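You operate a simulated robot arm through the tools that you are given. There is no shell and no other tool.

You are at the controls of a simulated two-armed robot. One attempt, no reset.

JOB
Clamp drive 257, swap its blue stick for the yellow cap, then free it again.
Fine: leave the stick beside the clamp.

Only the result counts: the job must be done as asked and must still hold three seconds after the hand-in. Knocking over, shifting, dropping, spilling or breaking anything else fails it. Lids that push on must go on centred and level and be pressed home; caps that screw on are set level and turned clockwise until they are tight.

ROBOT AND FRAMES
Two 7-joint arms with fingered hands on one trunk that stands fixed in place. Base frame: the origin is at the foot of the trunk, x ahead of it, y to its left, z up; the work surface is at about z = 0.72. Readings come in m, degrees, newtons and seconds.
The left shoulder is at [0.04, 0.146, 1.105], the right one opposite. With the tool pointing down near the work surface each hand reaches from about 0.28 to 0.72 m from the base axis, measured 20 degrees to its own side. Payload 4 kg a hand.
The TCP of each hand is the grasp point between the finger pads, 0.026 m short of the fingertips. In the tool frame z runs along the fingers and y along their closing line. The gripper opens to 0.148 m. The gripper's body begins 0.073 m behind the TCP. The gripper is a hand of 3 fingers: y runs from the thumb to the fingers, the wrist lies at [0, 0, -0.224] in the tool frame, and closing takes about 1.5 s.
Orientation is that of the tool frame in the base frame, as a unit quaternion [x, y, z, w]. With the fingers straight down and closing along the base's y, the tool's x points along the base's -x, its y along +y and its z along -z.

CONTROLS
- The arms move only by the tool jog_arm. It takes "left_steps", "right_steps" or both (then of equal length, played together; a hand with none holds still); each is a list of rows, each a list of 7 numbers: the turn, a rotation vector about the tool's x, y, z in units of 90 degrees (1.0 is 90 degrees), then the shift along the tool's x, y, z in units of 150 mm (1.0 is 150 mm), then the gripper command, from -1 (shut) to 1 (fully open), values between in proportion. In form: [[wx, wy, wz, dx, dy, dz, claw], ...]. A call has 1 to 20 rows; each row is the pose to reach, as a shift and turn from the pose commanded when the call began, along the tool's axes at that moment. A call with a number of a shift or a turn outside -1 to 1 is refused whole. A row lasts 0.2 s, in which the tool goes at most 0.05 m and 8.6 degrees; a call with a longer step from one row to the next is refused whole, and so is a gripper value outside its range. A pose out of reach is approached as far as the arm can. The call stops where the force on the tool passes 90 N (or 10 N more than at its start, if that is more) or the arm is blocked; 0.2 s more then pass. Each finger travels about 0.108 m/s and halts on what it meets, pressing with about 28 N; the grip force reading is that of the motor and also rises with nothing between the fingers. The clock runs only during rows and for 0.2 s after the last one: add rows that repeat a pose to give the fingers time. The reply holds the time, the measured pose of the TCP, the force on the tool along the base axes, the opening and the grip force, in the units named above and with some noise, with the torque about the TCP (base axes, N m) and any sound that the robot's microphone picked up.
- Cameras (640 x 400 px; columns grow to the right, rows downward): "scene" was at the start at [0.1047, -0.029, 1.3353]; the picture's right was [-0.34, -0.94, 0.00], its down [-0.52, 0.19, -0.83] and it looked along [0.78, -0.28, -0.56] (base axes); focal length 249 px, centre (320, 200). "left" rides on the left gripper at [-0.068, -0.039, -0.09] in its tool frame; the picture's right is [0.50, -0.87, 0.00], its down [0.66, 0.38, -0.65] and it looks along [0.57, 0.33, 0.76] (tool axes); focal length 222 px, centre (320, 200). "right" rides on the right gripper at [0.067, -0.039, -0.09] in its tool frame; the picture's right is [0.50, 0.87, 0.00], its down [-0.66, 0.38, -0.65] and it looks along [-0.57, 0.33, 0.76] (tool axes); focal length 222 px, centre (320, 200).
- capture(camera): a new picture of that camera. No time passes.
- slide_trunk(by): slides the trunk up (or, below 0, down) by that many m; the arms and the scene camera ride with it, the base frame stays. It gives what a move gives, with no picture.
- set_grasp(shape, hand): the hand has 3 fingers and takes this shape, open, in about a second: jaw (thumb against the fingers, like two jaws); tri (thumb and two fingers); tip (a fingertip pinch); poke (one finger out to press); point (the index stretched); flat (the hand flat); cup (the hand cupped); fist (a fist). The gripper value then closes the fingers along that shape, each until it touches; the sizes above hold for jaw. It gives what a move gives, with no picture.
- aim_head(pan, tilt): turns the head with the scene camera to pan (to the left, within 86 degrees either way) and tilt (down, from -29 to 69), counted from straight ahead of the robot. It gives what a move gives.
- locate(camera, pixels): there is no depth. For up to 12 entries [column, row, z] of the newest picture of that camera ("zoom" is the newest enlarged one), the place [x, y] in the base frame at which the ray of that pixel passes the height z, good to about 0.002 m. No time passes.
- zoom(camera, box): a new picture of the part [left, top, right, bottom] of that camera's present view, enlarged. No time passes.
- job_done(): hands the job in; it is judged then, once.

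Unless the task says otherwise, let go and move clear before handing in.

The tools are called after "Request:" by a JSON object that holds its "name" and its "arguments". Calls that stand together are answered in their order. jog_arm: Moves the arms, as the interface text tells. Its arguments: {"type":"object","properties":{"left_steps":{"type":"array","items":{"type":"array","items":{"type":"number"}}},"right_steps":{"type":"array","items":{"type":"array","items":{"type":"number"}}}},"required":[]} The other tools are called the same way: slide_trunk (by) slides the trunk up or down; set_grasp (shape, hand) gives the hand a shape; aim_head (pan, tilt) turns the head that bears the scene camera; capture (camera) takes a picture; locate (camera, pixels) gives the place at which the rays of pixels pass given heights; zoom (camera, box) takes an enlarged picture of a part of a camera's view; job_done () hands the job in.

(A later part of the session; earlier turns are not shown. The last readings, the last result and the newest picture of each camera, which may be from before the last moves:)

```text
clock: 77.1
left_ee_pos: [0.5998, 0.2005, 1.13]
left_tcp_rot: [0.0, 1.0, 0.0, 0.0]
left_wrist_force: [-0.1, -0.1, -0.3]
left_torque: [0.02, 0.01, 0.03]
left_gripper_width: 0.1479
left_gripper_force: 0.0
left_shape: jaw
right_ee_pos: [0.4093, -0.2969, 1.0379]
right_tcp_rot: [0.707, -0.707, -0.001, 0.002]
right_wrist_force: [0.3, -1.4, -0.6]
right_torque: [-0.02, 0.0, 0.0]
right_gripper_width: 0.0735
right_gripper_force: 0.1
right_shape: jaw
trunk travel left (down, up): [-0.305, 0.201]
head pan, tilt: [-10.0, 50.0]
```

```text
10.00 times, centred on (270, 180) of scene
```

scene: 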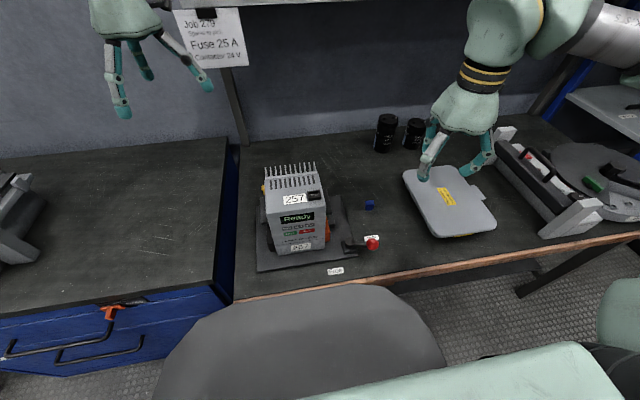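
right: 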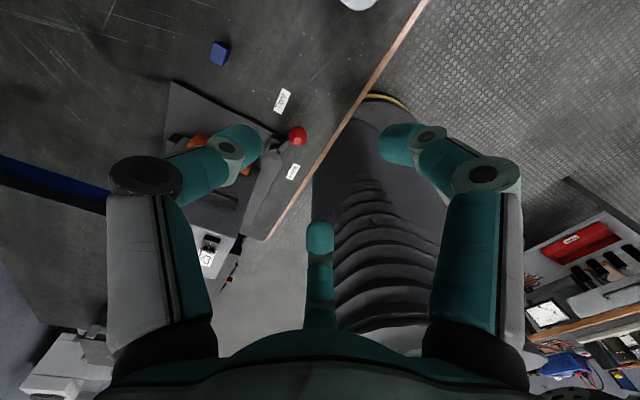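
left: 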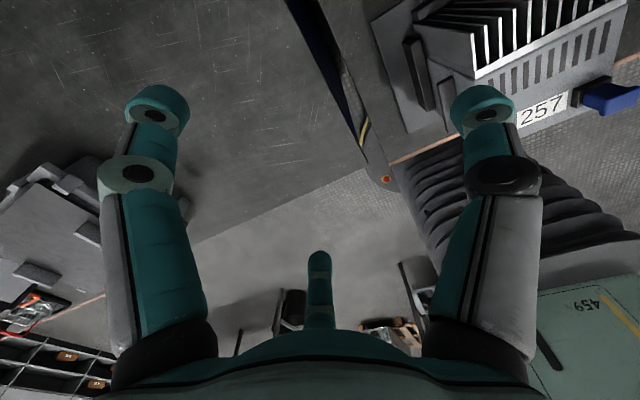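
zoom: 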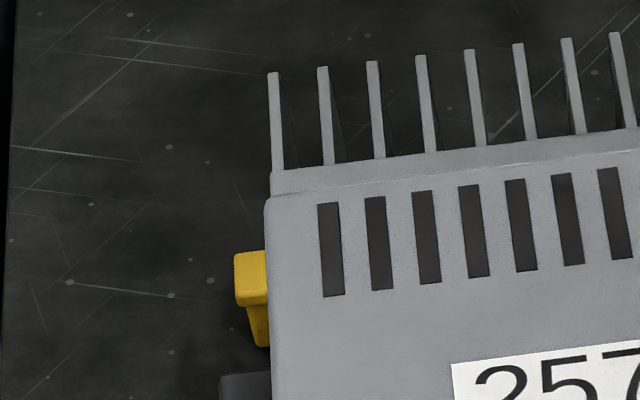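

The socket is a frame about 27×20 mm with an opening ~20×13 mm and pins inside. Now the left hand: turn it to yaw −90° (thumb toward the robot) and move above the yellow cap.

Request:
{"name": "jog_arm", "arguments": {"left_steps": [[0, 0, 0.09, 0, 0, 0, 0], [0, 0, 0.18, 0, 0, 0, 0], [0, 0, 0.27, 0, 0, 0, 0], [0, 0, 0.36, 0, 0, 0, 0], [0, 0, 0.45, 0, 0, 0, 0], [0, 0, 0.54, 0, 0, 0, 0], [0, 0, 0.63, 0, 0, 0, 0], [0, 0, 0.72, 0, 0, 0, 0], [0, 0, 0.81, 0, 0, 0, 0], [0, 0, 0.9, 0, 0, 0, 0], [0, 0, 0.99, 0, 0, 0, 0], [0, 0, 1.0, 0, 0, 0, 0]]}}

Request:
{"name": "capture", "arguments": {"camera": "left"}}

Request:
{"name": "capture", "arguments": {"camera": "scene"}}

```text
clock: 79.7
left_ee_pos: [0.5635, 0.1969, 1.1124]
left_tcp_rot: [0.684, 0.73, 0.004, 0.012]
left_wrist_force: [-0.1, 0.2, -0.1]
left_torque: [0.03, -0.02, -0.02]
left_gripper_width: 0.0746
left_gripper_force: 0.1
left_shape: jaw
left hand out of reach, approached as far as the arm can: row 10, 11, 12
right_ee_pos: [0.407, -0.2976, 1.0368]
right_tcp_rot: [0.707, -0.707, -0.001, 0.001]
right_wrist_force: [0.6, -0.1, -0.3]
right_torque: [0.01, -0.02, 0.01]
right_gripper_width: 0.0735
right_gripper_force: 0.0
right_shape: jaw
trunk travel left (down, up): [-0.305, 0.201]
head pan, tilt: [-10.0, 50.0]
```

```text
taken
```

left: 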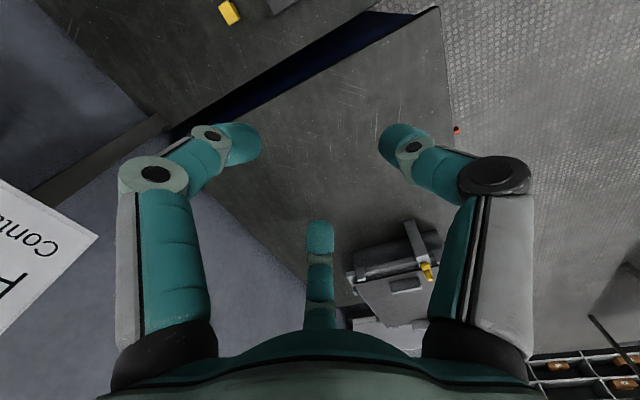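

```text
taken
```

scene: 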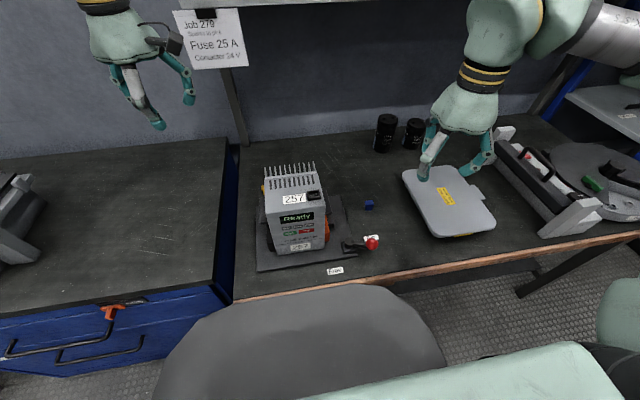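

The cap shows at (229,12) in the left view. I'll move outward first, then over the cap while lowering (clear of the fins).

Request:
{"name": "jog_arm", "arguments": {"left_steps": [[0, 0, 0, 0, 0.2, 0.2, 0], [0, 0, 0, 0, 0.4, 0.4, 0], [0, 0, 0, -0.1, 0.61, 0.55, 0], [0, 0, 0.02, -0.35, 0.61, 0.7, 0], [0, 0, 0.04, -0.6, 0.61, 0.85, 0], [0, 0, 0.04, -0.8, 0.61, 0.95, 0], [0, 0, 0.04, -0.888, 0.61, 0.98, 0], [0, 0, 0.04, -0.888, 0.61, 0.98, 0]]}}

Request:
{"name": "capture", "arguments": {"camera": "left"}}

Request:
{"name": "capture", "arguments": {"camera": "scene"}}

```text
clock: 81.5
left_ee_pos: [0.6429, 0.0819, 0.9641]
left_tcp_rot: [0.704, 0.71, 0.006, 0.013]
left_wrist_force: [0.6, -0.2, -0.2]
left_torque: [-0.04, 0.0, 0.02]
left_gripper_width: 0.0741
left_gripper_force: 0.0
left_shape: jaw
left hand out of reach, approached as far as the arm can: row 1, 2, 3, 4, 5, 6, 7, 8
right_ee_pos: [0.4079, -0.2977, 1.0369]
right_tcp_rot: [0.708, -0.707, -0.001, 0.002]
right_wrist_force: [0.6, 0.3, 0.0]
right_torque: [-0.01, 0.05, 0.01]
right_gripper_width: 0.0734
right_gripper_force: 0.0
right_shape: jaw
trunk travel left (down, up): [-0.305, 0.201]
head pan, tilt: [-10.0, 50.0]
```

```text
taken
```

left: 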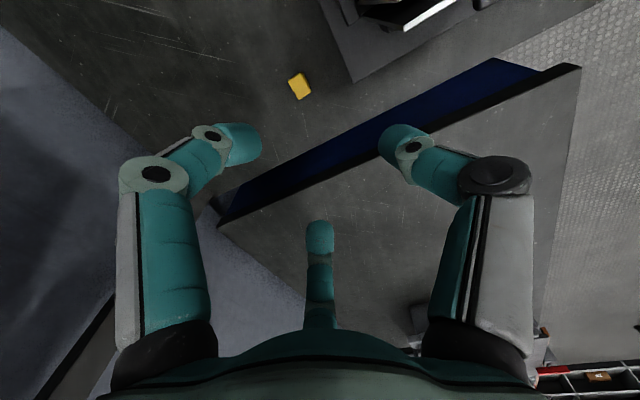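

```text
taken
```

scene: 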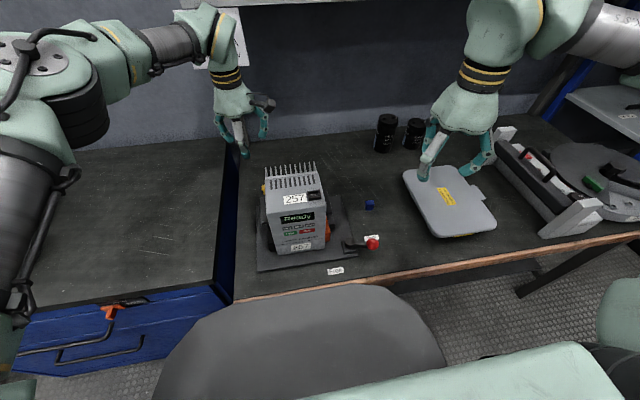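

The left hand is close ((0.643, 0.082, 0.964)) but flagged as at a joint limit. Let me look at the cap from here before adjusting the yaw.

Request:
{"name": "zoom", "arguments": {"camera": "left", "box": [250, 50, 350, 120]}}

Request:
{"name": "locate", "arguments": {"camera": "zoom", "pixels": [[320, 200, 0.72], [320, 200, 0.74], [320, 200, 0.76]]}}

```text
5.71 times, centred on (300, 85) of left
```

zoom: 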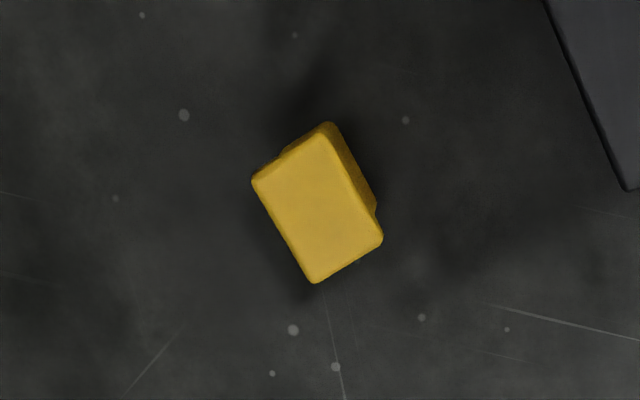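

```text
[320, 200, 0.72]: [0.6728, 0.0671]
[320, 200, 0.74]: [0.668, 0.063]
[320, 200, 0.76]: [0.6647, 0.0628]
```

Request:
{"name": "locate", "arguments": {"camera": "zoom", "pixels": [[328, 130, 0.745], [253, 180, 0.745], [313, 283, 0.745], [383, 240, 0.745], [319, 208, 0.745], [319, 208, 0.75], [328, 130, 0.755], [253, 180, 0.755], [313, 283, 0.755], [383, 240, 0.755]]}}

```text
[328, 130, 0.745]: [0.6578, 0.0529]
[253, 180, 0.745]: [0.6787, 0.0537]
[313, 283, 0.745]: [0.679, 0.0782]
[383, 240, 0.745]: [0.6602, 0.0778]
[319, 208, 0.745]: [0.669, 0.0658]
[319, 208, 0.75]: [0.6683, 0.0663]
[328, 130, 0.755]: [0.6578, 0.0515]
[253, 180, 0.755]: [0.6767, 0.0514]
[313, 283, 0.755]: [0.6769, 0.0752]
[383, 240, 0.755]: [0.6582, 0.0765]
```

The cap's head is 25 mm (y) × 20 mm (x), aligned with the axes, centred about (0.669, 0.066). I'll try yaw −80° with the small tilt removed, centred over it at z≈0.90.

Request:
{"name": "jog_arm", "arguments": {"left_steps": [[0.008, 0.003, -0.055, -0.03, 0.05, 0.1, 0], [0.0171, 0.0062, -0.111, -0.06, 0.1, 0.22, 0], [0.0171, 0.0062, -0.111, -0.101, 0.161, 0.34, 0], [0.0171, 0.0062, -0.111, -0.101, 0.161, 0.427, 0], [0.0171, 0.0062, -0.111, -0.101, 0.161, 0.427, 0]]}}

Request:
{"name": "capture", "arguments": {"camera": "left"}}

```text
clock: 82.7
left_ee_pos: [0.66, 0.0689, 0.9132]
left_tcp_rot: [0.641, 0.767, -0.002, 0.0]
left_wrist_force: [0.5, -0.5, 0.4]
left_torque: [-0.01, 0.01, -0.02]
left_gripper_width: 0.0739
left_gripper_force: 0.0
left_shape: jaw
left hand out of reach, approached as far as the arm can: row 3, 4, 5
right_ee_pos: [0.4071, -0.2974, 1.0375]
right_tcp_rot: [0.708, -0.707, -0.001, 0.002]
right_wrist_force: [0.0, 0.5, 0.6]
right_torque: [0.0, 0.04, 0.0]
right_gripper_width: 0.0735
right_gripper_force: 0.0
right_shape: jaw
trunk travel left (down, up): [-0.305, 0.201]
head pan, tilt: [-10.0, 50.0]
```

```text
taken
```

left: 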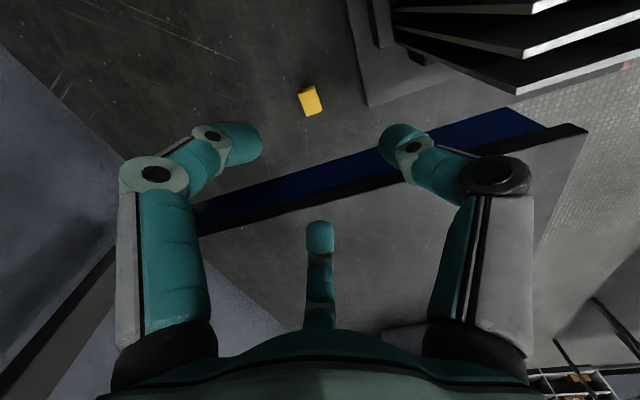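

By the hand's three-fold symmetry yaw +30° gives the same finger directions as −90°, and it is far more comfortable for the left arm. I'll rotate there in two calls.

Request:
{"name": "jog_arm", "arguments": {"left_steps": [[0, 0, -0.09, 0, 0, -0.1, 0], [0, 0, -0.18, 0, 0, -0.2, 0], [0, 0, -0.27, 0, 0, -0.25, 0], [0, 0, -0.36, 0, 0, -0.25, 0], [0, 0, -0.45, 0, 0, -0.25, 0], [0, 0, -0.54, 0, 0, -0.25, 0], [0, 0, -0.63, 0, 0, -0.25, 0], [0, 0, -0.72, 0, 0, -0.25, 0], [0, 0, -0.81, 0, 0, -0.25, 0], [0, 0, -0.9, 0, 0, -0.25, 0], [0, 0, -0.99, 0, 0, -0.25, 0]]}}

Request:
{"name": "jog_arm", "arguments": {"left_steps": [[0, 0, -0.09, 0, 0, 0, 0], [0, 0, -0.18, 0, 0, 0, 0], [0, 0, -0.229, 0, 0, 0, 0], [0, 0, -0.229, 0, 0, 0, 0]]}}

Request:
{"name": "capture", "arguments": {"camera": "left"}}

Request:
{"name": "capture", "arguments": {"camera": "scene"}}

```text
clock: 85.1
left_ee_pos: [0.6618, 0.0698, 0.9518]
left_tcp_rot: [-0.083, 0.997, -0.001, -0.004]
left_wrist_force: [-0.6, -0.3, 0.6]
left_torque: [0.0, -0.01, -0.01]
left_gripper_width: 0.0739
left_gripper_force: 0.1
left_shape: jaw
right_ee_pos: [0.4085, -0.2979, 1.0376]
right_tcp_rot: [0.707, -0.707, -0.001, 0.001]
right_wrist_force: [-0.6, 0.0, 0.1]
right_torque: [-0.01, 0.01, -0.01]
right_gripper_width: 0.0734
right_gripper_force: 0.1
right_shape: jaw
trunk travel left (down, up): [-0.305, 0.201]
head pan, tilt: [-10.0, 50.0]
```

```text
clock: 86.1
left_ee_pos: [0.6624, 0.0693, 0.9523]
left_tcp_rot: [-0.259, 0.966, -0.001, -0.004]
left_wrist_force: [-0.1, 0.2, 0.1]
left_torque: [0.01, 0.01, 0.0]
left_gripper_width: 0.0741
left_gripper_force: 0.0
left_shape: jaw
right_ee_pos: [0.4099, -0.298, 1.0369]
right_tcp_rot: [0.708, -0.707, -0.002, 0.001]
right_wrist_force: [0.5, 0.4, 0.6]
right_torque: [-0.03, 0.04, 0.01]
right_gripper_width: 0.0737
right_gripper_force: 0.0
right_shape: jaw
trunk travel left (down, up): [-0.305, 0.201]
head pan, tilt: [-10.0, 50.0]
```

```text
taken
```

left: 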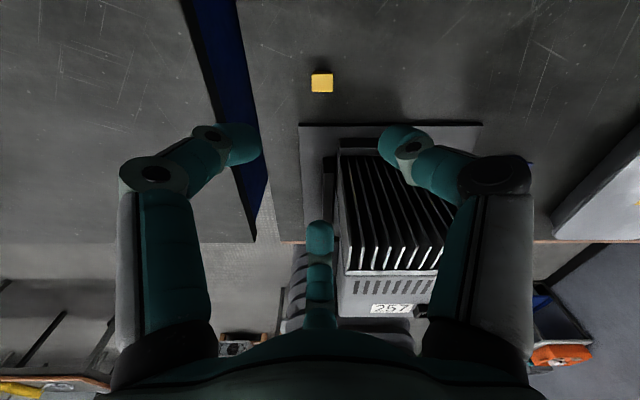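

```text
taken
```

scene: 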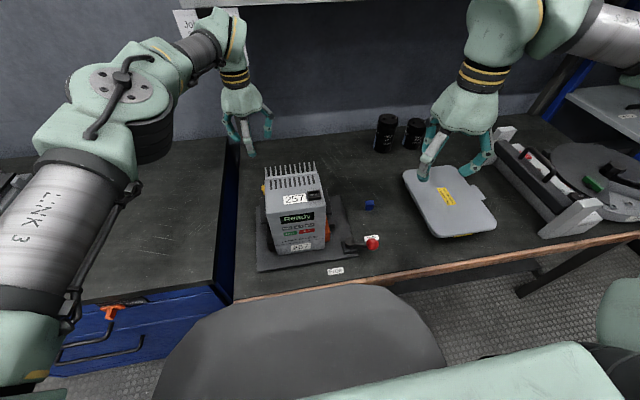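

Yaw +30° works with no reach limit. The cap is at (322,82); I'll measure it from here.

Request:
{"name": "zoom", "arguments": {"camera": "left", "box": [285, 55, 361, 110]}}

Request:
{"name": "locate", "arguments": {"camera": "zoom", "pixels": [[320, 200, 0.73], [320, 200, 0.75]]}}

```text
7.27 times, centred on (323, 82) of left
```

zoom: 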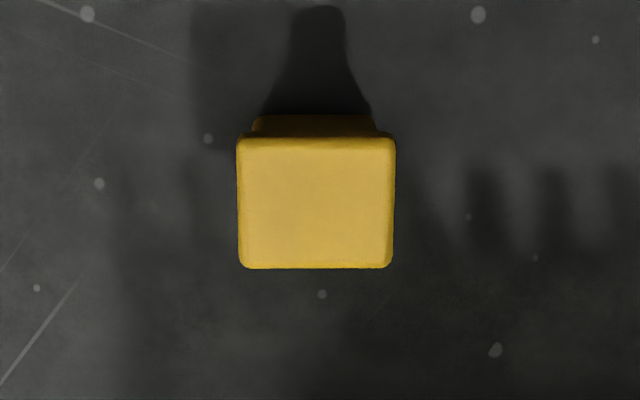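

```text
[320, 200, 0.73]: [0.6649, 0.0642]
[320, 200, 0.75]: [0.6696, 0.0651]
```

The cap's head is square to the base axes. Now I need the socket's exact orientation after clamping; zooming in again on the socket and drive edges.

Request:
{"name": "locate", "arguments": {"camera": "zoom", "pixels": [[240, 140, 0.745], [393, 140, 0.745], [390, 268, 0.745], [240, 268, 0.745], [316, 203, 0.745]]}}

Request:
{"name": "zoom", "arguments": {"camera": "scene", "box": [300, 180, 330, 205]}}

```text
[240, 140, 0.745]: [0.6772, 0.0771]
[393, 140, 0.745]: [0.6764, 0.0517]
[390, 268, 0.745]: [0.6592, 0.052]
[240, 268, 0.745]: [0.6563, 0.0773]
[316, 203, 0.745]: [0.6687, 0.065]
```

```text
16.00 times, centred on (315, 192) of scene
```

zoom: 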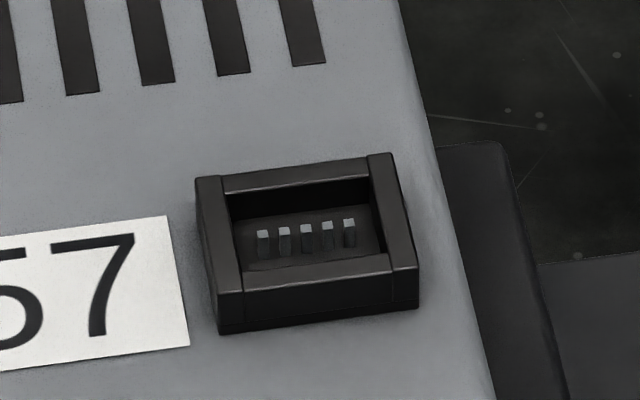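

Request:
{"name": "locate", "arguments": {"camera": "zoom", "pixels": [[195, 178, 0.93], [393, 153, 0.93], [417, 270, 0.93], [217, 295, 0.93], [225, 192, 0.93], [369, 175, 0.93], [242, 272, 0.93], [387, 255, 0.93], [220, 333, 0.92], [418, 308, 0.92], [306, 224, 0.93], [306, 224, 0.92]]}}

```text
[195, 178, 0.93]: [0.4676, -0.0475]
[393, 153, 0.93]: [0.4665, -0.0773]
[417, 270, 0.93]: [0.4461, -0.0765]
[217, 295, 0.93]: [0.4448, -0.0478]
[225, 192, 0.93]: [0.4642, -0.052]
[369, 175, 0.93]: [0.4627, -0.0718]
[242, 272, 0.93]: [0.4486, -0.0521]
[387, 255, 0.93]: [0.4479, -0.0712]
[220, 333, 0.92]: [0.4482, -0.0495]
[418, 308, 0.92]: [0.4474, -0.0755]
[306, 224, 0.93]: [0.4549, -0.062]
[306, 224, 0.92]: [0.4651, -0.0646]
```

The socket is aligned with the axes (within ~2°), centre about (0.457, −0.063), rim top ≈0.929. I'll lower the left hand over the cap at (0.668, 0.065) to z≈0.805 and check.

Request:
{"name": "jog_arm", "arguments": {"left_steps": [[0, -0.005, 0, -0.018, -0.043, 0.25, 0], [0, -0.005, 0, -0.018, -0.043, 0.5, 0], [0, -0.005, 0, -0.018, -0.043, 0.75, 0], [0, -0.005, 0, -0.018, -0.043, 0.98, 0], [0, -0.005, 0, -0.018, -0.043, 0.98, 0]]}}

Request:
{"name": "capture", "arguments": {"camera": "left"}}

Request:
{"name": "zoom", "arguments": {"camera": "left", "box": [240, 100, 400, 220]}}

Request:
{"name": "zoom", "arguments": {"camera": "scene", "box": [200, 110, 340, 220]}}

```text
clock: 87.3
left_ee_pos: [0.6591, 0.0601, 0.8104]
left_tcp_rot: [-0.258, 0.966, -0.001, 0.002]
left_wrist_force: [-0.3, -0.3, 0.3]
left_torque: [0.01, -0.02, 0.0]
left_gripper_width: 0.0742
left_gripper_force: 0.0
left_shape: jaw
left hand out of reach, approached as far as the arm can: row 4, 5
right_ee_pos: [0.409, -0.2983, 1.0362]
right_tcp_rot: [0.708, -0.707, -0.001, 0.002]
right_wrist_force: [-0.2, 0.1, 0.2]
right_torque: [0.01, 0.0, 0.01]
right_gripper_width: 0.0736
right_gripper_force: 0.0
right_shape: jaw
trunk travel left (down, up): [-0.305, 0.201]
head pan, tilt: [-10.0, 50.0]
```

```text
taken
```

left: 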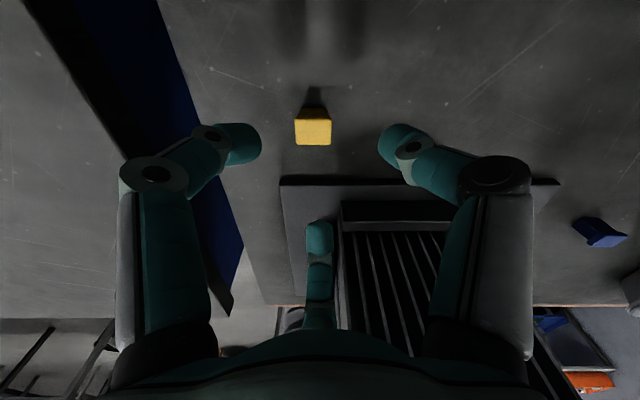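

```text
3.33 times, centred on (320, 160) of left
```

zoom: 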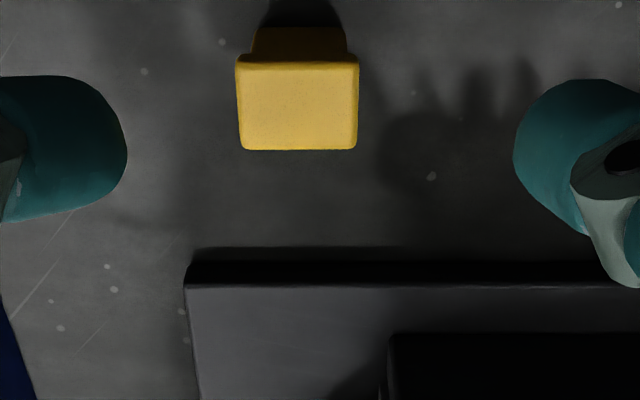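

```text
3.64 times, centred on (270, 165) of scene
```

zoom: 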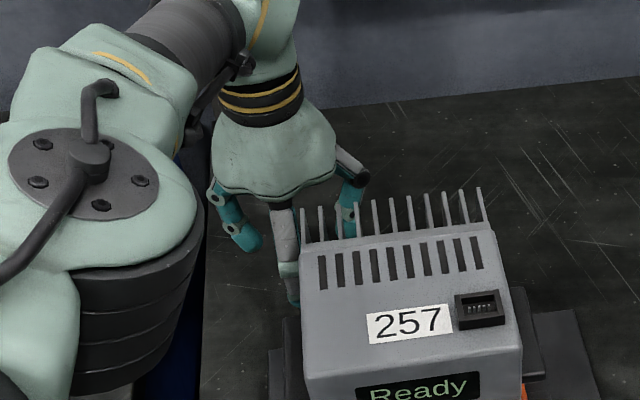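

The left arm ran out of reach slightly short ((0.659, 0.060, 0.810)). Lowering the trunk should extend the reach; first I'll check the right arm's clearance by looking right.

Request:
{"name": "aim_head", "arguments": {"pan": -50, "tilt": 35}}

Request:
{"name": "capture", "arguments": {"camera": "scene"}}

Request:
{"name": "capture", "arguments": {"camera": "right"}}

```text
clock: 88.3
left_ee_pos: [0.6579, 0.0621, 0.8104]
left_tcp_rot: [-0.258, 0.966, 0.0, 0.001]
left_wrist_force: [-0.4, 0.0, 0.3]
left_torque: [0.0, 0.0, -0.02]
left_gripper_width: 0.0742
left_gripper_force: 0.2
left_shape: jaw
right_ee_pos: [0.4089, -0.2971, 1.0374]
right_tcp_rot: [0.708, -0.707, -0.002, 0.0]
right_wrist_force: [0.1, -0.7, 0.1]
right_torque: [-0.01, -0.01, 0.01]
right_gripper_width: 0.0737
right_gripper_force: 0.0
right_shape: jaw
trunk travel left (down, up): [-0.305, 0.201]
head pan, tilt: [-50.0, 35.0]
```

```text
taken
```

scene: 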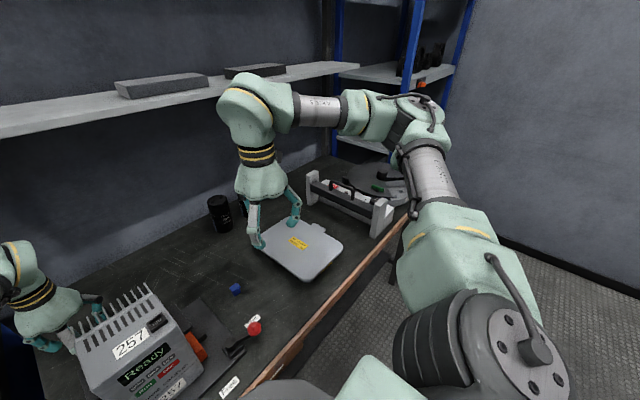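

```text
taken
```

right: 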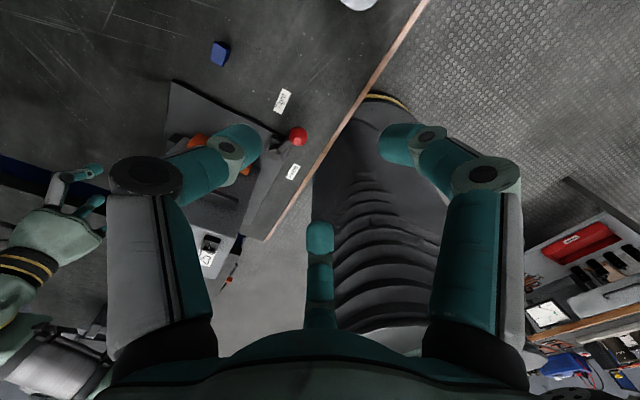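

The right arm's elbow and forearm are high above everything, so lowering the trunk is safe. I'll raise the left hand 0.12 m, lower the trunk 0.12 m, then continue.

Request:
{"name": "jog_arm", "arguments": {"left_steps": [[0, 0, 0, 0, 0, -0.2, 0], [0, 0, 0, 0, 0, -0.4, 0], [0, 0, 0, 0, 0, -0.6, 0], [0, 0, 0, 0, 0, -0.8, 0], [0, 0, 0, 0, 0, -0.8, 0]]}}

Request:
{"name": "slide_trunk", "arguments": {"by": -0.12}}

Request:
{"name": "aim_head", "arguments": {"pan": -5, "tilt": 45}}

Request:
{"name": "capture", "arguments": {"camera": "scene"}}

Request:
{"name": "capture", "arguments": {"camera": "left"}}

```text
clock: 89.5
left_ee_pos: [0.6647, 0.059, 0.9288]
left_tcp_rot: [-0.258, 0.966, 0.001, 0.0]
left_wrist_force: [-0.2, 0.0, 0.6]
left_torque: [0.01, 0.02, 0.0]
left_gripper_width: 0.074
left_gripper_force: 0.1
left_shape: jaw
left hand out of reach, approached as far as the arm can: row 2, 3, 4, 5
right_ee_pos: [0.4088, -0.2975, 1.0366]
right_tcp_rot: [0.708, -0.706, -0.001, 0.001]
right_wrist_force: [-0.2, 0.6, 0.7]
right_torque: [0.01, 0.02, -0.03]
right_gripper_width: 0.0737
right_gripper_force: 0.0
right_shape: jaw
trunk travel left (down, up): [-0.305, 0.201]
head pan, tilt: [-50.0, 35.0]
```

```text
clock: 91.0
left_ee_pos: [0.6639, 0.0581, 0.8093]
left_tcp_rot: [-0.258, 0.966, 0.0, 0.0]
left_wrist_force: [0.0, -0.4, -0.9]
left_torque: [-0.01, -0.02, 0.02]
left_gripper_width: 0.074
left_gripper_force: 0.1
left_shape: jaw
right_ee_pos: [0.4089, -0.2971, 0.9178]
right_tcp_rot: [0.708, -0.707, -0.001, 0.002]
right_wrist_force: [-0.4, -0.1, -0.5]
right_torque: [0.0, 0.02, 0.03]
right_gripper_width: 0.0738
right_gripper_force: 0.0
right_shape: jaw
trunk travel left (down, up): [-0.185, 0.321]
head pan, tilt: [-50.0, 35.0]
```

```text
clock: 92.2
left_ee_pos: [0.6639, 0.0589, 0.809]
left_tcp_rot: [-0.257, 0.966, 0.001, 0.0]
left_wrist_force: [-0.4, -0.9, 0.2]
left_torque: [-0.01, 0.0, 0.01]
left_gripper_width: 0.074
left_gripper_force: 0.0
left_shape: jaw
right_ee_pos: [0.4077, -0.2983, 0.9184]
right_tcp_rot: [0.708, -0.706, -0.002, 0.001]
right_wrist_force: [0.1, -0.2, 0.4]
right_torque: [0.01, 0.0, -0.01]
right_gripper_width: 0.0736
right_gripper_force: 0.0
right_shape: jaw
trunk travel left (down, up): [-0.185, 0.321]
head pan, tilt: [-5.0, 45.0]
```

```text
taken
```

scene: 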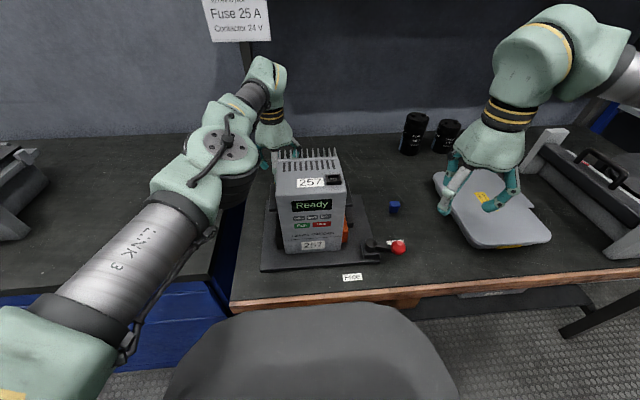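

```text
taken
```

left: 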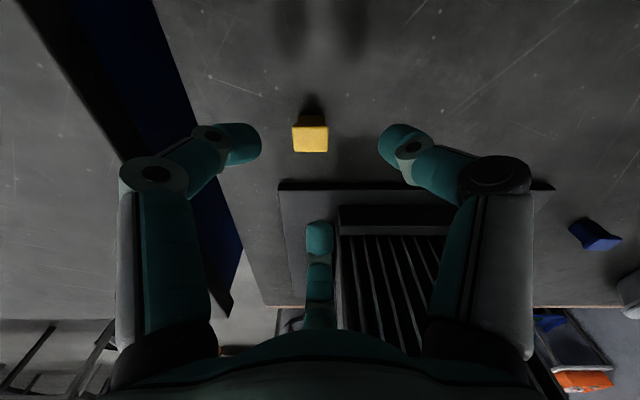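

Now with the trunk lower I'll add a slight 5° tilt (palm toward the robot) to gain reach, centre on the cap and go down to z≈0.78.

Request:
{"name": "jog_arm", "arguments": {"left_steps": [[0.014, -0.024, 0, -0.02, 0.01, 0.07, 0], [0.0278, -0.0481, 0, -0.045, 0.024, 0.14, 0], [0.0278, -0.0481, 0, -0.045, 0.024, 0.2, 0], [0.0278, -0.0481, 0, -0.045, 0.024, 0.2, 0]]}}

Request:
{"name": "capture", "arguments": {"camera": "left"}}

Request:
{"name": "zoom", "arguments": {"camera": "left", "box": [240, 100, 400, 220]}}

```text
clock: 93.2
left_ee_pos: [0.6858, 0.0615, 0.7786]
left_tcp_rot: [-0.258, 0.965, -0.01, 0.042]
left_wrist_force: [0.2, 0.0, -0.3]
left_torque: [-0.01, 0.04, 0.0]
left_gripper_width: 0.074
left_gripper_force: 0.0
left_shape: jaw
left hand out of reach, approached as far as the arm can: row 1, 2, 3, 4
right_ee_pos: [0.4086, -0.2968, 0.9176]
right_tcp_rot: [0.707, -0.707, -0.001, 0.002]
right_wrist_force: [-0.1, 0.1, 0.1]
right_torque: [-0.04, 0.0, -0.01]
right_gripper_width: 0.0735
right_gripper_force: 0.1
right_shape: jaw
trunk travel left (down, up): [-0.185, 0.321]
head pan, tilt: [-5.0, 45.0]
```

```text
taken
```

left: 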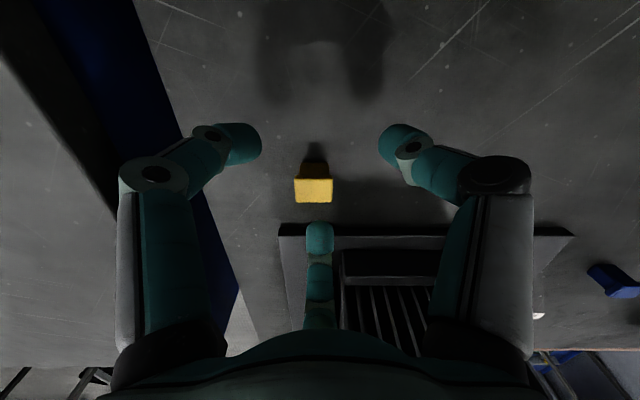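

```text
3.33 times, centred on (320, 160) of left
```

zoom: 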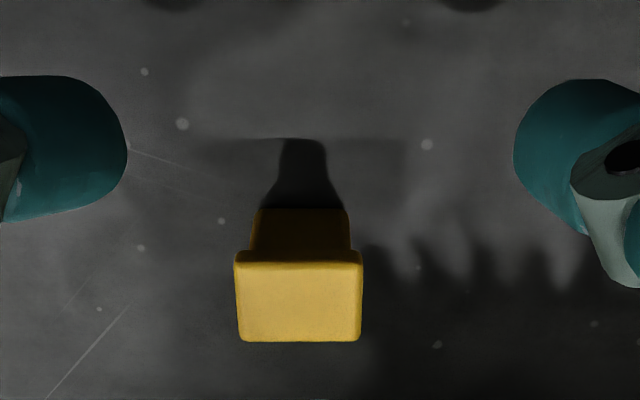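

The solver drifted outward to x=0.686, which suggests the elbow is in an awkward posture after the −90° attempt. I'll lift, restore the trunk, bring the left arm back toward its home posture at yaw 0, and re-approach.

Request:
{"name": "jog_arm", "arguments": {"left_steps": [[0, 0, 0, 0, 0, -0.2, 0], [0, 0, 0, 0, 0, -0.4, 0], [0, 0, 0, 0, 0, -0.6, 0], [0, 0, 0, 0, 0, -0.8, 0], [0, 0, 0, 0, 0, -0.8, 0]]}}

Request:
{"name": "slide_trunk", "arguments": {"by": 0.12}}

Request:
{"name": "capture", "arguments": {"camera": "scene"}}

```text
clock: 94.4
left_ee_pos: [0.6757, 0.0615, 0.8974]
left_tcp_rot: [-0.257, 0.965, -0.011, 0.041]
left_wrist_force: [0.3, -0.2, 0.8]
left_torque: [0.02, 0.03, -0.03]
left_gripper_width: 0.0739
left_gripper_force: 0.0
left_shape: jaw
left hand out of reach, approached as far as the arm can: row 2, 3
right_ee_pos: [0.4081, -0.2976, 0.918]
right_tcp_rot: [0.708, -0.706, -0.002, 0.001]
right_wrist_force: [-0.4, 0.0, 0.5]
right_torque: [-0.01, 0.0, -0.02]
right_gripper_width: 0.0735
right_gripper_force: 0.0
right_shape: jaw
trunk travel left (down, up): [-0.185, 0.321]
head pan, tilt: [-5.0, 45.0]
```

```text
clock: 95.4
left_ee_pos: [0.6665, 0.0576, 0.9679]
left_tcp_rot: [-0.26, 0.965, -0.009, 0.015]
left_wrist_force: [-2.9, 0.7, -2.8]
left_torque: [-0.14, -0.17, 0.01]
left_gripper_width: 0.0741
left_gripper_force: 0.1
left_shape: jaw
right_ee_pos: [0.409, -0.2966, 1.0082]
right_tcp_rot: [0.708, -0.706, -0.001, 0.002]
right_wrist_force: [0.2, -0.4, -0.2]
right_torque: [0.0, 0.0, -0.02]
right_gripper_width: 0.0736
right_gripper_force: 0.3
right_shape: jaw
trunk travel left (down, up): [-0.276, 0.23]
head pan, tilt: [-5.0, 45.0]
stopped: the force on the tool passed its limit at 101 N (the readings are from after the stop); the commanded pose is now the measured one
```

```text
taken
```

scene: 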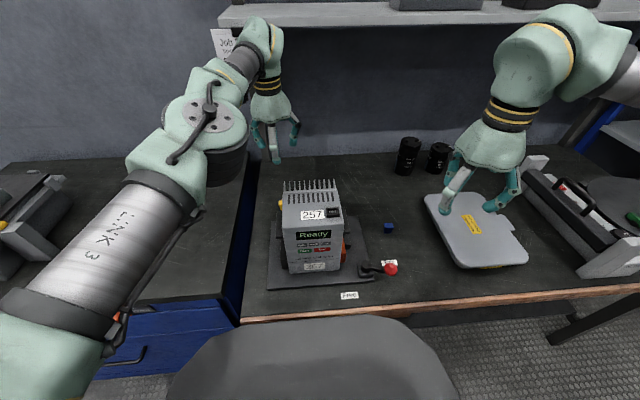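

The left wrist touched the shelf underside as the trunk rose (101 N stop); the commanded pose is now the measured one. I'll move the left hand straight back from the shelf, then look for any disturbance.

Request:
{"name": "jog_arm", "arguments": {"left_steps": [[0, 0, 0, 0.1, 0.058, 0.05, 0], [0, 0, 0, 0.2, 0.115, 0.05, 0], [0, 0, 0, 0.35, 0.2, 0.05, 0], [0, 0, 0, 0.5, 0.29, 0.05, 0], [0, 0, 0, 0.5, 0.29, 0.05, 0]]}}

Request:
{"name": "aim_head", "arguments": {"pan": 5, "tilt": 15}}

Request:
{"name": "capture", "arguments": {"camera": "scene"}}

```text
clock: 96.6
left_ee_pos: [0.583, 0.0564, 0.9576]
left_tcp_rot: [-0.261, 0.965, -0.01, 0.019]
left_wrist_force: [0.3, 0.4, -0.5]
left_torque: [0.03, -0.02, -0.01]
left_gripper_width: 0.074
left_gripper_force: 0.1
left_shape: jaw
left hand out of reach, approached as far as the arm can: row 1
right_ee_pos: [0.4081, -0.2978, 1.0077]
right_tcp_rot: [0.708, -0.707, -0.001, 0.002]
right_wrist_force: [0.7, 1.4, -0.9]
right_torque: [-0.01, 0.02, 0.0]
right_gripper_width: 0.0737
right_gripper_force: 0.0
right_shape: jaw
trunk travel left (down, up): [-0.276, 0.23]
head pan, tilt: [-5.0, 45.0]
```

```text
clock: 97.6
left_ee_pos: [0.5822, 0.0536, 0.9576]
left_tcp_rot: [-0.259, 0.966, -0.009, 0.018]
left_wrist_force: [0.8, -0.2, 0.4]
left_torque: [0.0, 0.0, -0.01]
left_gripper_width: 0.0739
left_gripper_force: 0.1
left_shape: jaw
right_ee_pos: [0.4086, -0.2978, 1.008]
right_tcp_rot: [0.708, -0.707, -0.002, 0.001]
right_wrist_force: [0.3, -0.8, 0.3]
right_torque: [0.01, -0.03, 0.01]
right_gripper_width: 0.0734
right_gripper_force: 0.1
right_shape: jaw
trunk travel left (down, up): [-0.276, 0.23]
head pan, tilt: [5.0, 15.0]
```

```text
taken
```

scene: 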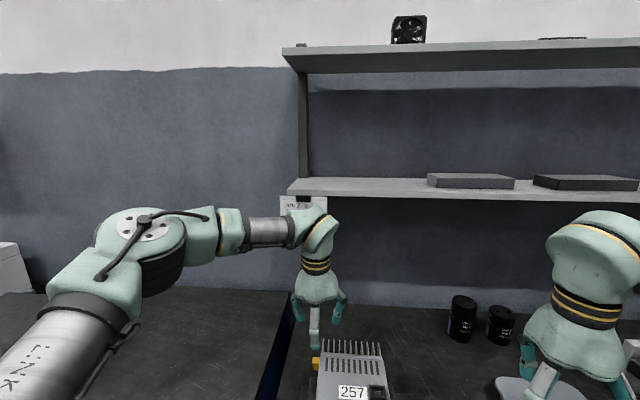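

The shelf, its boxes and the paper are unchanged, and the cap is still standing at (316,362). I'll swing the left hand out to (0.60, 0.15), descend there clear of drive and shelf, then slide in low over the cap.

Request:
{"name": "jog_arm", "arguments": {"left_steps": [[-0.008, 0.009, 0, 0, 0, -0.1, 0], [-0.017, 0.0192, 0, -0.14, 0.16, -0.1, 0], [-0.017, 0.0192, 0, -0.28, 0.33, -0.1, 0], [-0.017, 0.0192, 0, -0.424, 0.494, -0.05, 0], [-0.017, 0.0192, 0, -0.424, 0.494, 0.2, 0], [-0.017, 0.0192, 0, -0.424, 0.494, 0.45, 0], [-0.017, 0.0192, 0, -0.424, 0.494, 0.7, 0], [-0.017, 0.0192, 0, -0.424, 0.494, 0.95, 0], [-0.017, 0.0192, 0, -0.424, 0.494, 0.95, 0]]}}

Request:
{"name": "capture", "arguments": {"camera": "left"}}

Request:
{"name": "capture", "arguments": {"camera": "scene"}}

```text
clock: 99.6
left_ee_pos: [0.6055, 0.1505, 0.8155]
left_tcp_rot: [-0.26, 0.966, 0.0, 0.0]
left_wrist_force: [0.1, 0.6, 0.7]
left_torque: [-0.02, 0.01, 0.02]
left_gripper_width: 0.0741
left_gripper_force: 0.2
left_shape: jaw
right_ee_pos: [0.408, -0.2962, 1.0086]
right_tcp_rot: [0.707, -0.707, -0.001, 0.001]
right_wrist_force: [-0.4, -0.1, 0.1]
right_torque: [0.02, -0.01, -0.01]
right_gripper_width: 0.0736
right_gripper_force: 0.1
right_shape: jaw
trunk travel left (down, up): [-0.276, 0.23]
head pan, tilt: [5.0, 15.0]
```

```text
taken
```

left: 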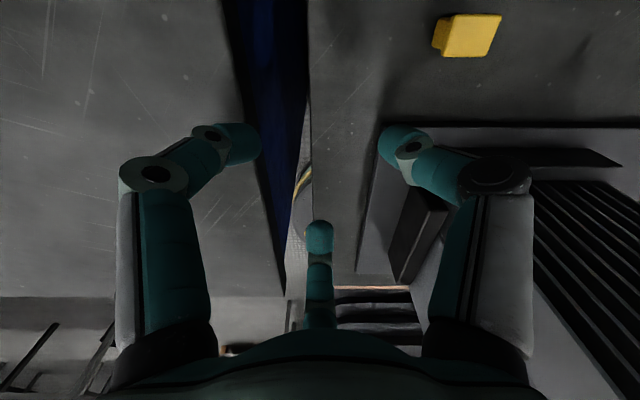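

```text
taken
```

scene: 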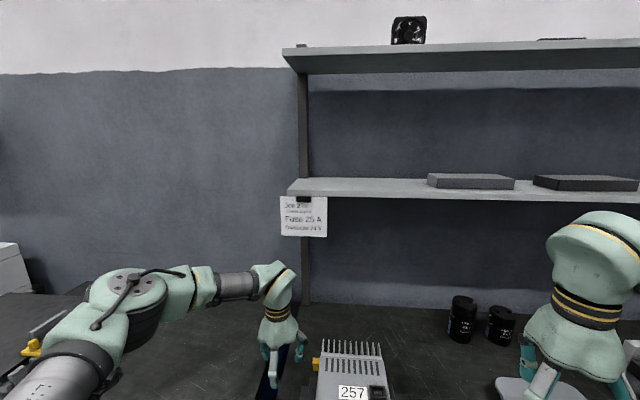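

Good, no limits there. Now slide in over the cap at this height.

Request:
{"name": "jog_arm", "arguments": {"left_steps": [[0, 0, 0, -0.02, -0.18, 0, 0], [0, 0, 0, -0.04, -0.36, 0, 0], [0, 0, 0, -0.06, -0.54, 0, 0], [0, 0, 0, -0.076, -0.702, 0, 0], [0, 0, 0, -0.076, -0.702, 0, 0]]}}

Request:
{"name": "capture", "arguments": {"camera": "left"}}

Request:
{"name": "capture", "arguments": {"camera": "scene"}}

```text
clock: 100.8
left_ee_pos: [0.6644, 0.0642, 0.8168]
left_tcp_rot: [-0.26, 0.966, -0.001, -0.001]
left_wrist_force: [-0.1, 0.0, 0.1]
left_torque: [-0.02, -0.01, 0.0]
left_gripper_width: 0.0738
left_gripper_force: 0.0
left_shape: jaw
left hand out of reach, approached as far as the arm can: row 4, 5
right_ee_pos: [0.4091, -0.2965, 1.0083]
right_tcp_rot: [0.708, -0.706, -0.001, 0.002]
right_wrist_force: [0.0, 0.2, -0.5]
right_torque: [-0.02, -0.01, 0.0]
right_gripper_width: 0.0739
right_gripper_force: 0.1
right_shape: jaw
trunk travel left (down, up): [-0.276, 0.23]
head pan, tilt: [5.0, 15.0]
```

```text
taken
```

left: 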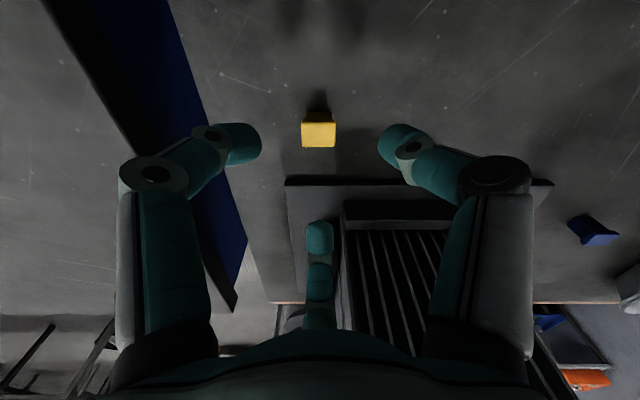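

```text
taken
```

scene: 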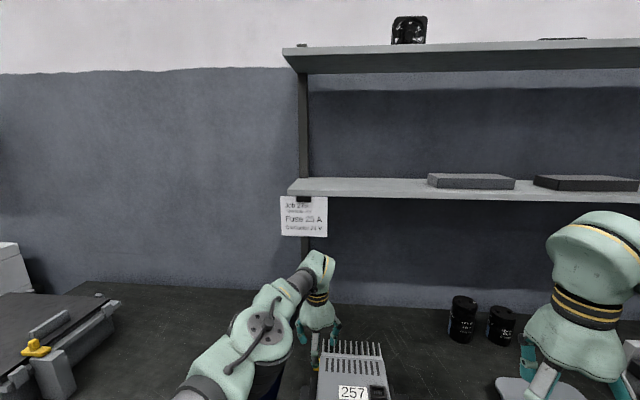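

Only the last bit was over the limit: the arm's full extension is about 0.633 m from shoulder to wrist. I'll raise the hand slightly, lower the trunk 0.09 m so the shoulder is level with the wrist, then descend.

Request:
{"name": "jog_arm", "arguments": {"left_steps": [[0, 0, 0, 0, 0, -0.2, 0], [0, 0, 0, 0, 0, -0.4, 0], [0, 0, 0, 0, 0, -0.6, 0], [0, 0, 0, 0, 0, -0.6, 0]]}}

Request:
{"name": "slide_trunk", "arguments": {"by": -0.09}}

```text
clock: 101.8
left_ee_pos: [0.665, 0.0658, 0.9085]
left_tcp_rot: [-0.26, 0.966, 0.002, -0.002]
left_wrist_force: [-0.2, -0.2, -0.2]
left_torque: [0.01, -0.01, 0.05]
left_gripper_width: 0.0741
left_gripper_force: 0.1
left_shape: jaw
right_ee_pos: [0.4091, -0.2983, 1.0088]
right_tcp_rot: [0.708, -0.706, -0.001, 0.002]
right_wrist_force: [0.1, -0.6, 0.2]
right_torque: [0.03, 0.02, 0.0]
right_gripper_width: 0.0737
right_gripper_force: 0.0
right_shape: jaw
trunk travel left (down, up): [-0.276, 0.23]
head pan, tilt: [5.0, 15.0]
```

```text
clock: 103.0
left_ee_pos: [0.6659, 0.0657, 0.8192]
left_tcp_rot: [-0.26, 0.966, 0.0, -0.001]
left_wrist_force: [-0.1, -0.4, 0.2]
left_torque: [0.0, -0.02, 0.01]
left_gripper_width: 0.074
left_gripper_force: 0.0
left_shape: jaw
right_ee_pos: [0.4088, -0.2979, 0.9197]
right_tcp_rot: [0.708, -0.706, -0.001, 0.001]
right_wrist_force: [-0.4, 1.1, 0.0]
right_torque: [-0.01, 0.0, -0.01]
right_gripper_width: 0.0738
right_gripper_force: 0.0
right_shape: jaw
trunk travel left (down, up): [-0.186, 0.32]
head pan, tilt: [5.0, 15.0]
```

Now at (0.666, 0.066, 0.819), right over the cap. Descending with a check.

Request:
{"name": "jog_arm", "arguments": {"left_steps": [[0, 0, 0, 0, 0, 0.12, 0], [0, 0, 0, 0, 0, 0.24, 0], [0, 0, 0, 0, 0, 0.33, 0], [0, 0, 0, 0, 0, 0.33, 0]]}}

Request:
{"name": "capture", "arguments": {"camera": "left"}}

Request:
{"name": "zoom", "arguments": {"camera": "left", "box": [230, 110, 410, 250]}}

```text
clock: 104.0
left_ee_pos: [0.6649, 0.0647, 0.7686]
left_tcp_rot: [-0.26, 0.966, 0.002, -0.001]
left_wrist_force: [0.1, -0.8, -0.3]
left_torque: [-0.01, 0.03, -0.01]
left_gripper_width: 0.0738
left_gripper_force: 0.1
left_shape: jaw
right_ee_pos: [0.4085, -0.2973, 0.9189]
right_tcp_rot: [0.707, -0.707, 0.0, 0.001]
right_wrist_force: [0.4, -0.8, 0.2]
right_torque: [-0.02, 0.02, 0.02]
right_gripper_width: 0.0737
right_gripper_force: 0.1
right_shape: jaw
trunk travel left (down, up): [-0.186, 0.32]
head pan, tilt: [5.0, 15.0]
```

```text
taken
```

left: 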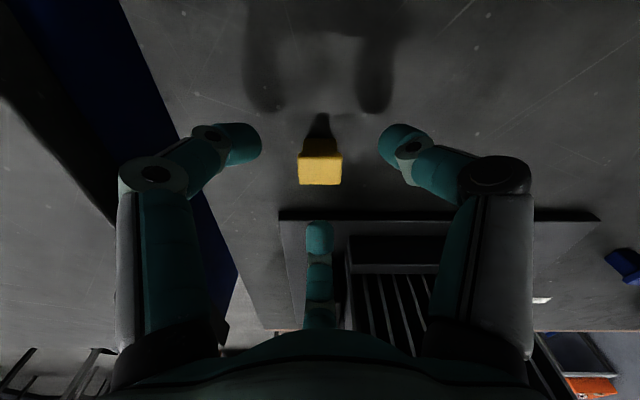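

```text
2.86 times, centred on (320, 180) of left
```

zoom: 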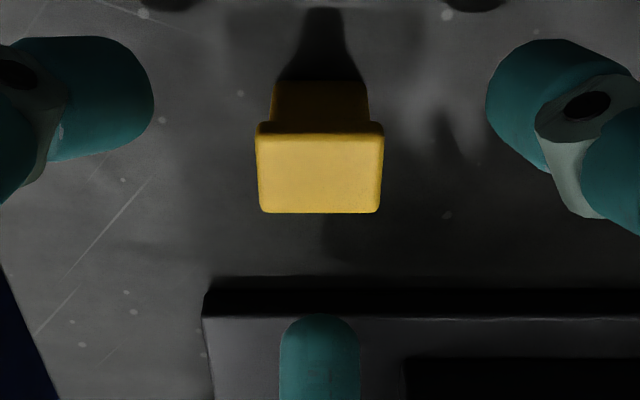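

Request:
{"name": "locate", "arguments": {"camera": "zoom", "pixels": [[258, 136, 0.748], [383, 136, 0.748], [380, 212, 0.748], [261, 212, 0.748], [320, 85, 0.72], [272, 85, 0.72], [366, 85, 0.72], [258, 136, 0.742], [380, 212, 0.742]]}}

```text
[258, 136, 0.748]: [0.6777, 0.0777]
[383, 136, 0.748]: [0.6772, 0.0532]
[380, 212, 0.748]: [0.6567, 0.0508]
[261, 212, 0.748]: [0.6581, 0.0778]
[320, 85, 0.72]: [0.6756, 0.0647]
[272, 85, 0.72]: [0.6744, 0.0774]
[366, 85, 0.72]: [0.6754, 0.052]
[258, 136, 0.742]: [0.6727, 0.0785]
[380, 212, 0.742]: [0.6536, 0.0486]
```

Request:
{"name": "zoom", "arguments": {"camera": "left", "box": [280, 130, 360, 195]}}

```text
6.15 times, centred on (320, 162) of left
```

zoom: 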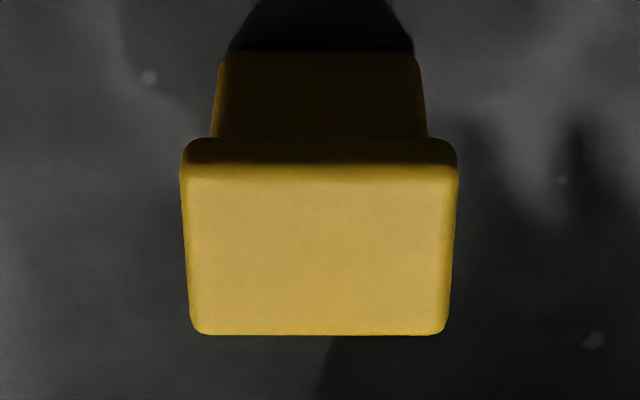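

Request:
{"name": "locate", "arguments": {"camera": "zoom", "pixels": [[220, 52, 0.72], [418, 52, 0.72], [210, 135, 0.738], [428, 135, 0.738], [183, 165, 0.745], [457, 165, 0.745], [192, 333, 0.747], [448, 333, 0.747], [320, 138, 0.739], [320, 52, 0.72]]}}

```text
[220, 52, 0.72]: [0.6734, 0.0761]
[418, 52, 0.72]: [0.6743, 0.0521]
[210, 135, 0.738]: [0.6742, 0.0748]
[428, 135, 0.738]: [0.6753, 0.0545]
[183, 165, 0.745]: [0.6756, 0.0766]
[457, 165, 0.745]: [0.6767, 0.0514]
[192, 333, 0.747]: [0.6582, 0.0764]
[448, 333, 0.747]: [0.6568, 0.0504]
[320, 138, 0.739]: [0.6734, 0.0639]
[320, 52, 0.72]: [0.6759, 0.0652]
```

The cap's body is ~21 mm wide under a 25.5×20 mm flange, total height ≈27 mm, and it's centred under the hand. Lowering to z≈0.750 and closing gently.

Request:
{"name": "jog_arm", "arguments": {"left_steps": [[0, 0, 0, 0, 0, 0.06, 0], [0, 0, 0, 0, 0, 0.12, 0], [0, 0, 0, 0, 0, 0.12, 0]]}}

Request:
{"name": "capture", "arguments": {"camera": "left"}}

```text
clock: 104.8
left_ee_pos: [0.6639, 0.0655, 0.7516]
left_tcp_rot: [-0.259, 0.966, 0.002, -0.002]
left_wrist_force: [0.0, 0.3, -0.1]
left_torque: [0.0, 0.01, 0.01]
left_gripper_width: 0.0743
left_gripper_force: 0.1
left_shape: jaw
right_ee_pos: [0.4092, -0.2973, 0.9189]
right_tcp_rot: [0.708, -0.706, -0.002, 0.002]
right_wrist_force: [0.9, 0.0, -0.7]
right_torque: [0.01, -0.02, 0.02]
right_gripper_width: 0.0737
right_gripper_force: 0.1
right_shape: jaw
trunk travel left (down, up): [-0.186, 0.32]
head pan, tilt: [5.0, 15.0]
```

```text
taken
```

left: 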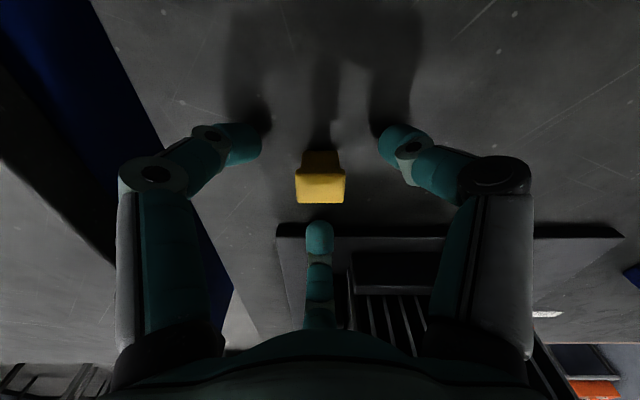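

Cap at (320,190), centred. Closing slowly.

Request:
{"name": "jog_arm", "arguments": {"left_steps": [[0, 0, 0, 0, 0, 0, -0.3], [0, 0, 0, 0, 0, 0, -0.45], [0, 0, 0, 0, 0, 0, -0.55], [0, 0, 0, 0, 0, 0, -0.65], [0, 0, 0, 0, 0, 0, -0.75], [0, 0, 0, 0, 0, 0, -0.85], [0, 0, 0, 0, 0, 0, -1], [0, 0, 0, 0, 0, 0, -1], [0, 0, 0, 0, 0, 0, -1]]}}

Request:
{"name": "capture", "arguments": {"camera": "left"}}

Request:
{"name": "zoom", "arguments": {"camera": "left", "box": [250, 120, 390, 230]}}

```text
clock: 106.8
left_ee_pos: [0.6645, 0.0656, 0.7512]
left_tcp_rot: [-0.26, 0.966, 0.002, -0.003]
left_wrist_force: [-0.2, -0.1, 0.0]
left_torque: [-0.03, 0.02, 0.03]
left_gripper_width: 0.0162
left_gripper_force: 28.2
left_shape: jaw
right_ee_pos: [0.4086, -0.2978, 0.9196]
right_tcp_rot: [0.708, -0.706, -0.001, 0.001]
right_wrist_force: [-1.0, 0.3, -0.2]
right_torque: [0.01, -0.01, 0.0]
right_gripper_width: 0.0735
right_gripper_force: 0.0
right_shape: jaw
trunk travel left (down, up): [-0.186, 0.32]
head pan, tilt: [5.0, 15.0]
```

```text
taken
```

left: 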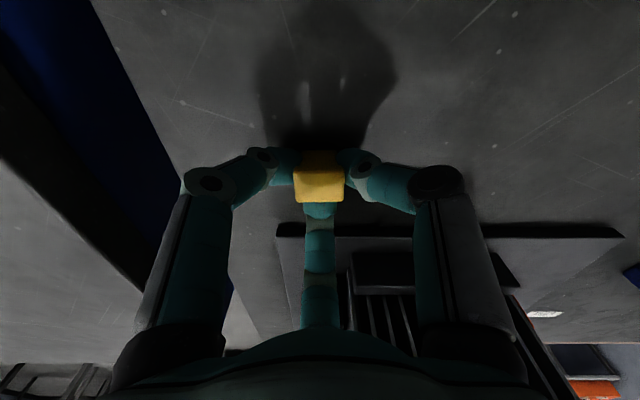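

```text
3.64 times, centred on (320, 175) of left
```

zoom: 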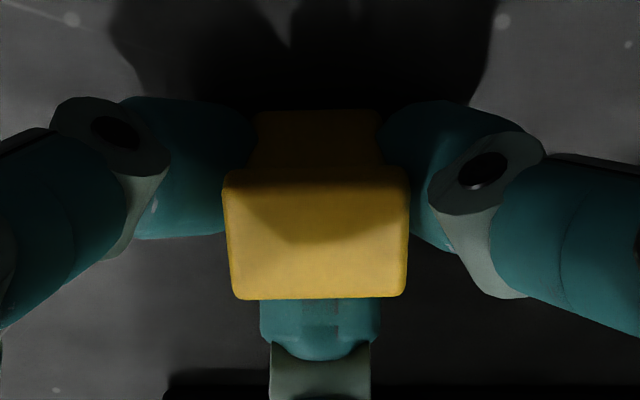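

The cap is gripped (width 0.016, 28 N) and sits square. Lifting a little to verify.

Request:
{"name": "jog_arm", "arguments": {"left_steps": [[0, 0, 0, 0, 0, -0.03, -1], [0, 0, 0, 0, 0, -0.1, -1], [0, 0, 0, 0, 0, -0.25, -1], [0, 0, 0, 0, 0, -0.4, -1], [0, 0, 0, 0, 0, -0.4, -1]]}}

Request:
{"name": "zoom", "arguments": {"camera": "left", "box": [250, 120, 390, 230]}}

```text
clock: 108.0
left_ee_pos: [0.6652, 0.0631, 0.811]
left_tcp_rot: [-0.26, 0.965, 0.001, -0.003]
left_wrist_force: [-0.2, 0.1, -1.5]
left_torque: [-0.02, 0.0, 0.0]
left_gripper_width: 0.0162
left_gripper_force: 28.2
left_shape: jaw
right_ee_pos: [0.4096, -0.298, 0.918]
right_tcp_rot: [0.708, -0.706, -0.002, 0.001]
right_wrist_force: [-0.1, -0.3, 0.1]
right_torque: [0.0, 0.0, 0.05]
right_gripper_width: 0.0736
right_gripper_force: 0.1
right_shape: jaw
trunk travel left (down, up): [-0.186, 0.32]
head pan, tilt: [5.0, 15.0]
```

```text
3.64 times, centred on (320, 175) of left
```

zoom: 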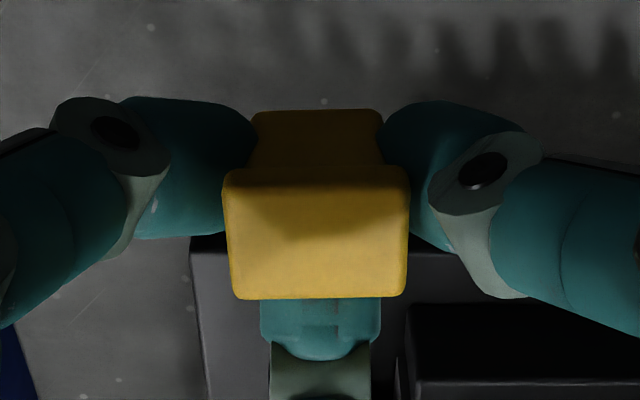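

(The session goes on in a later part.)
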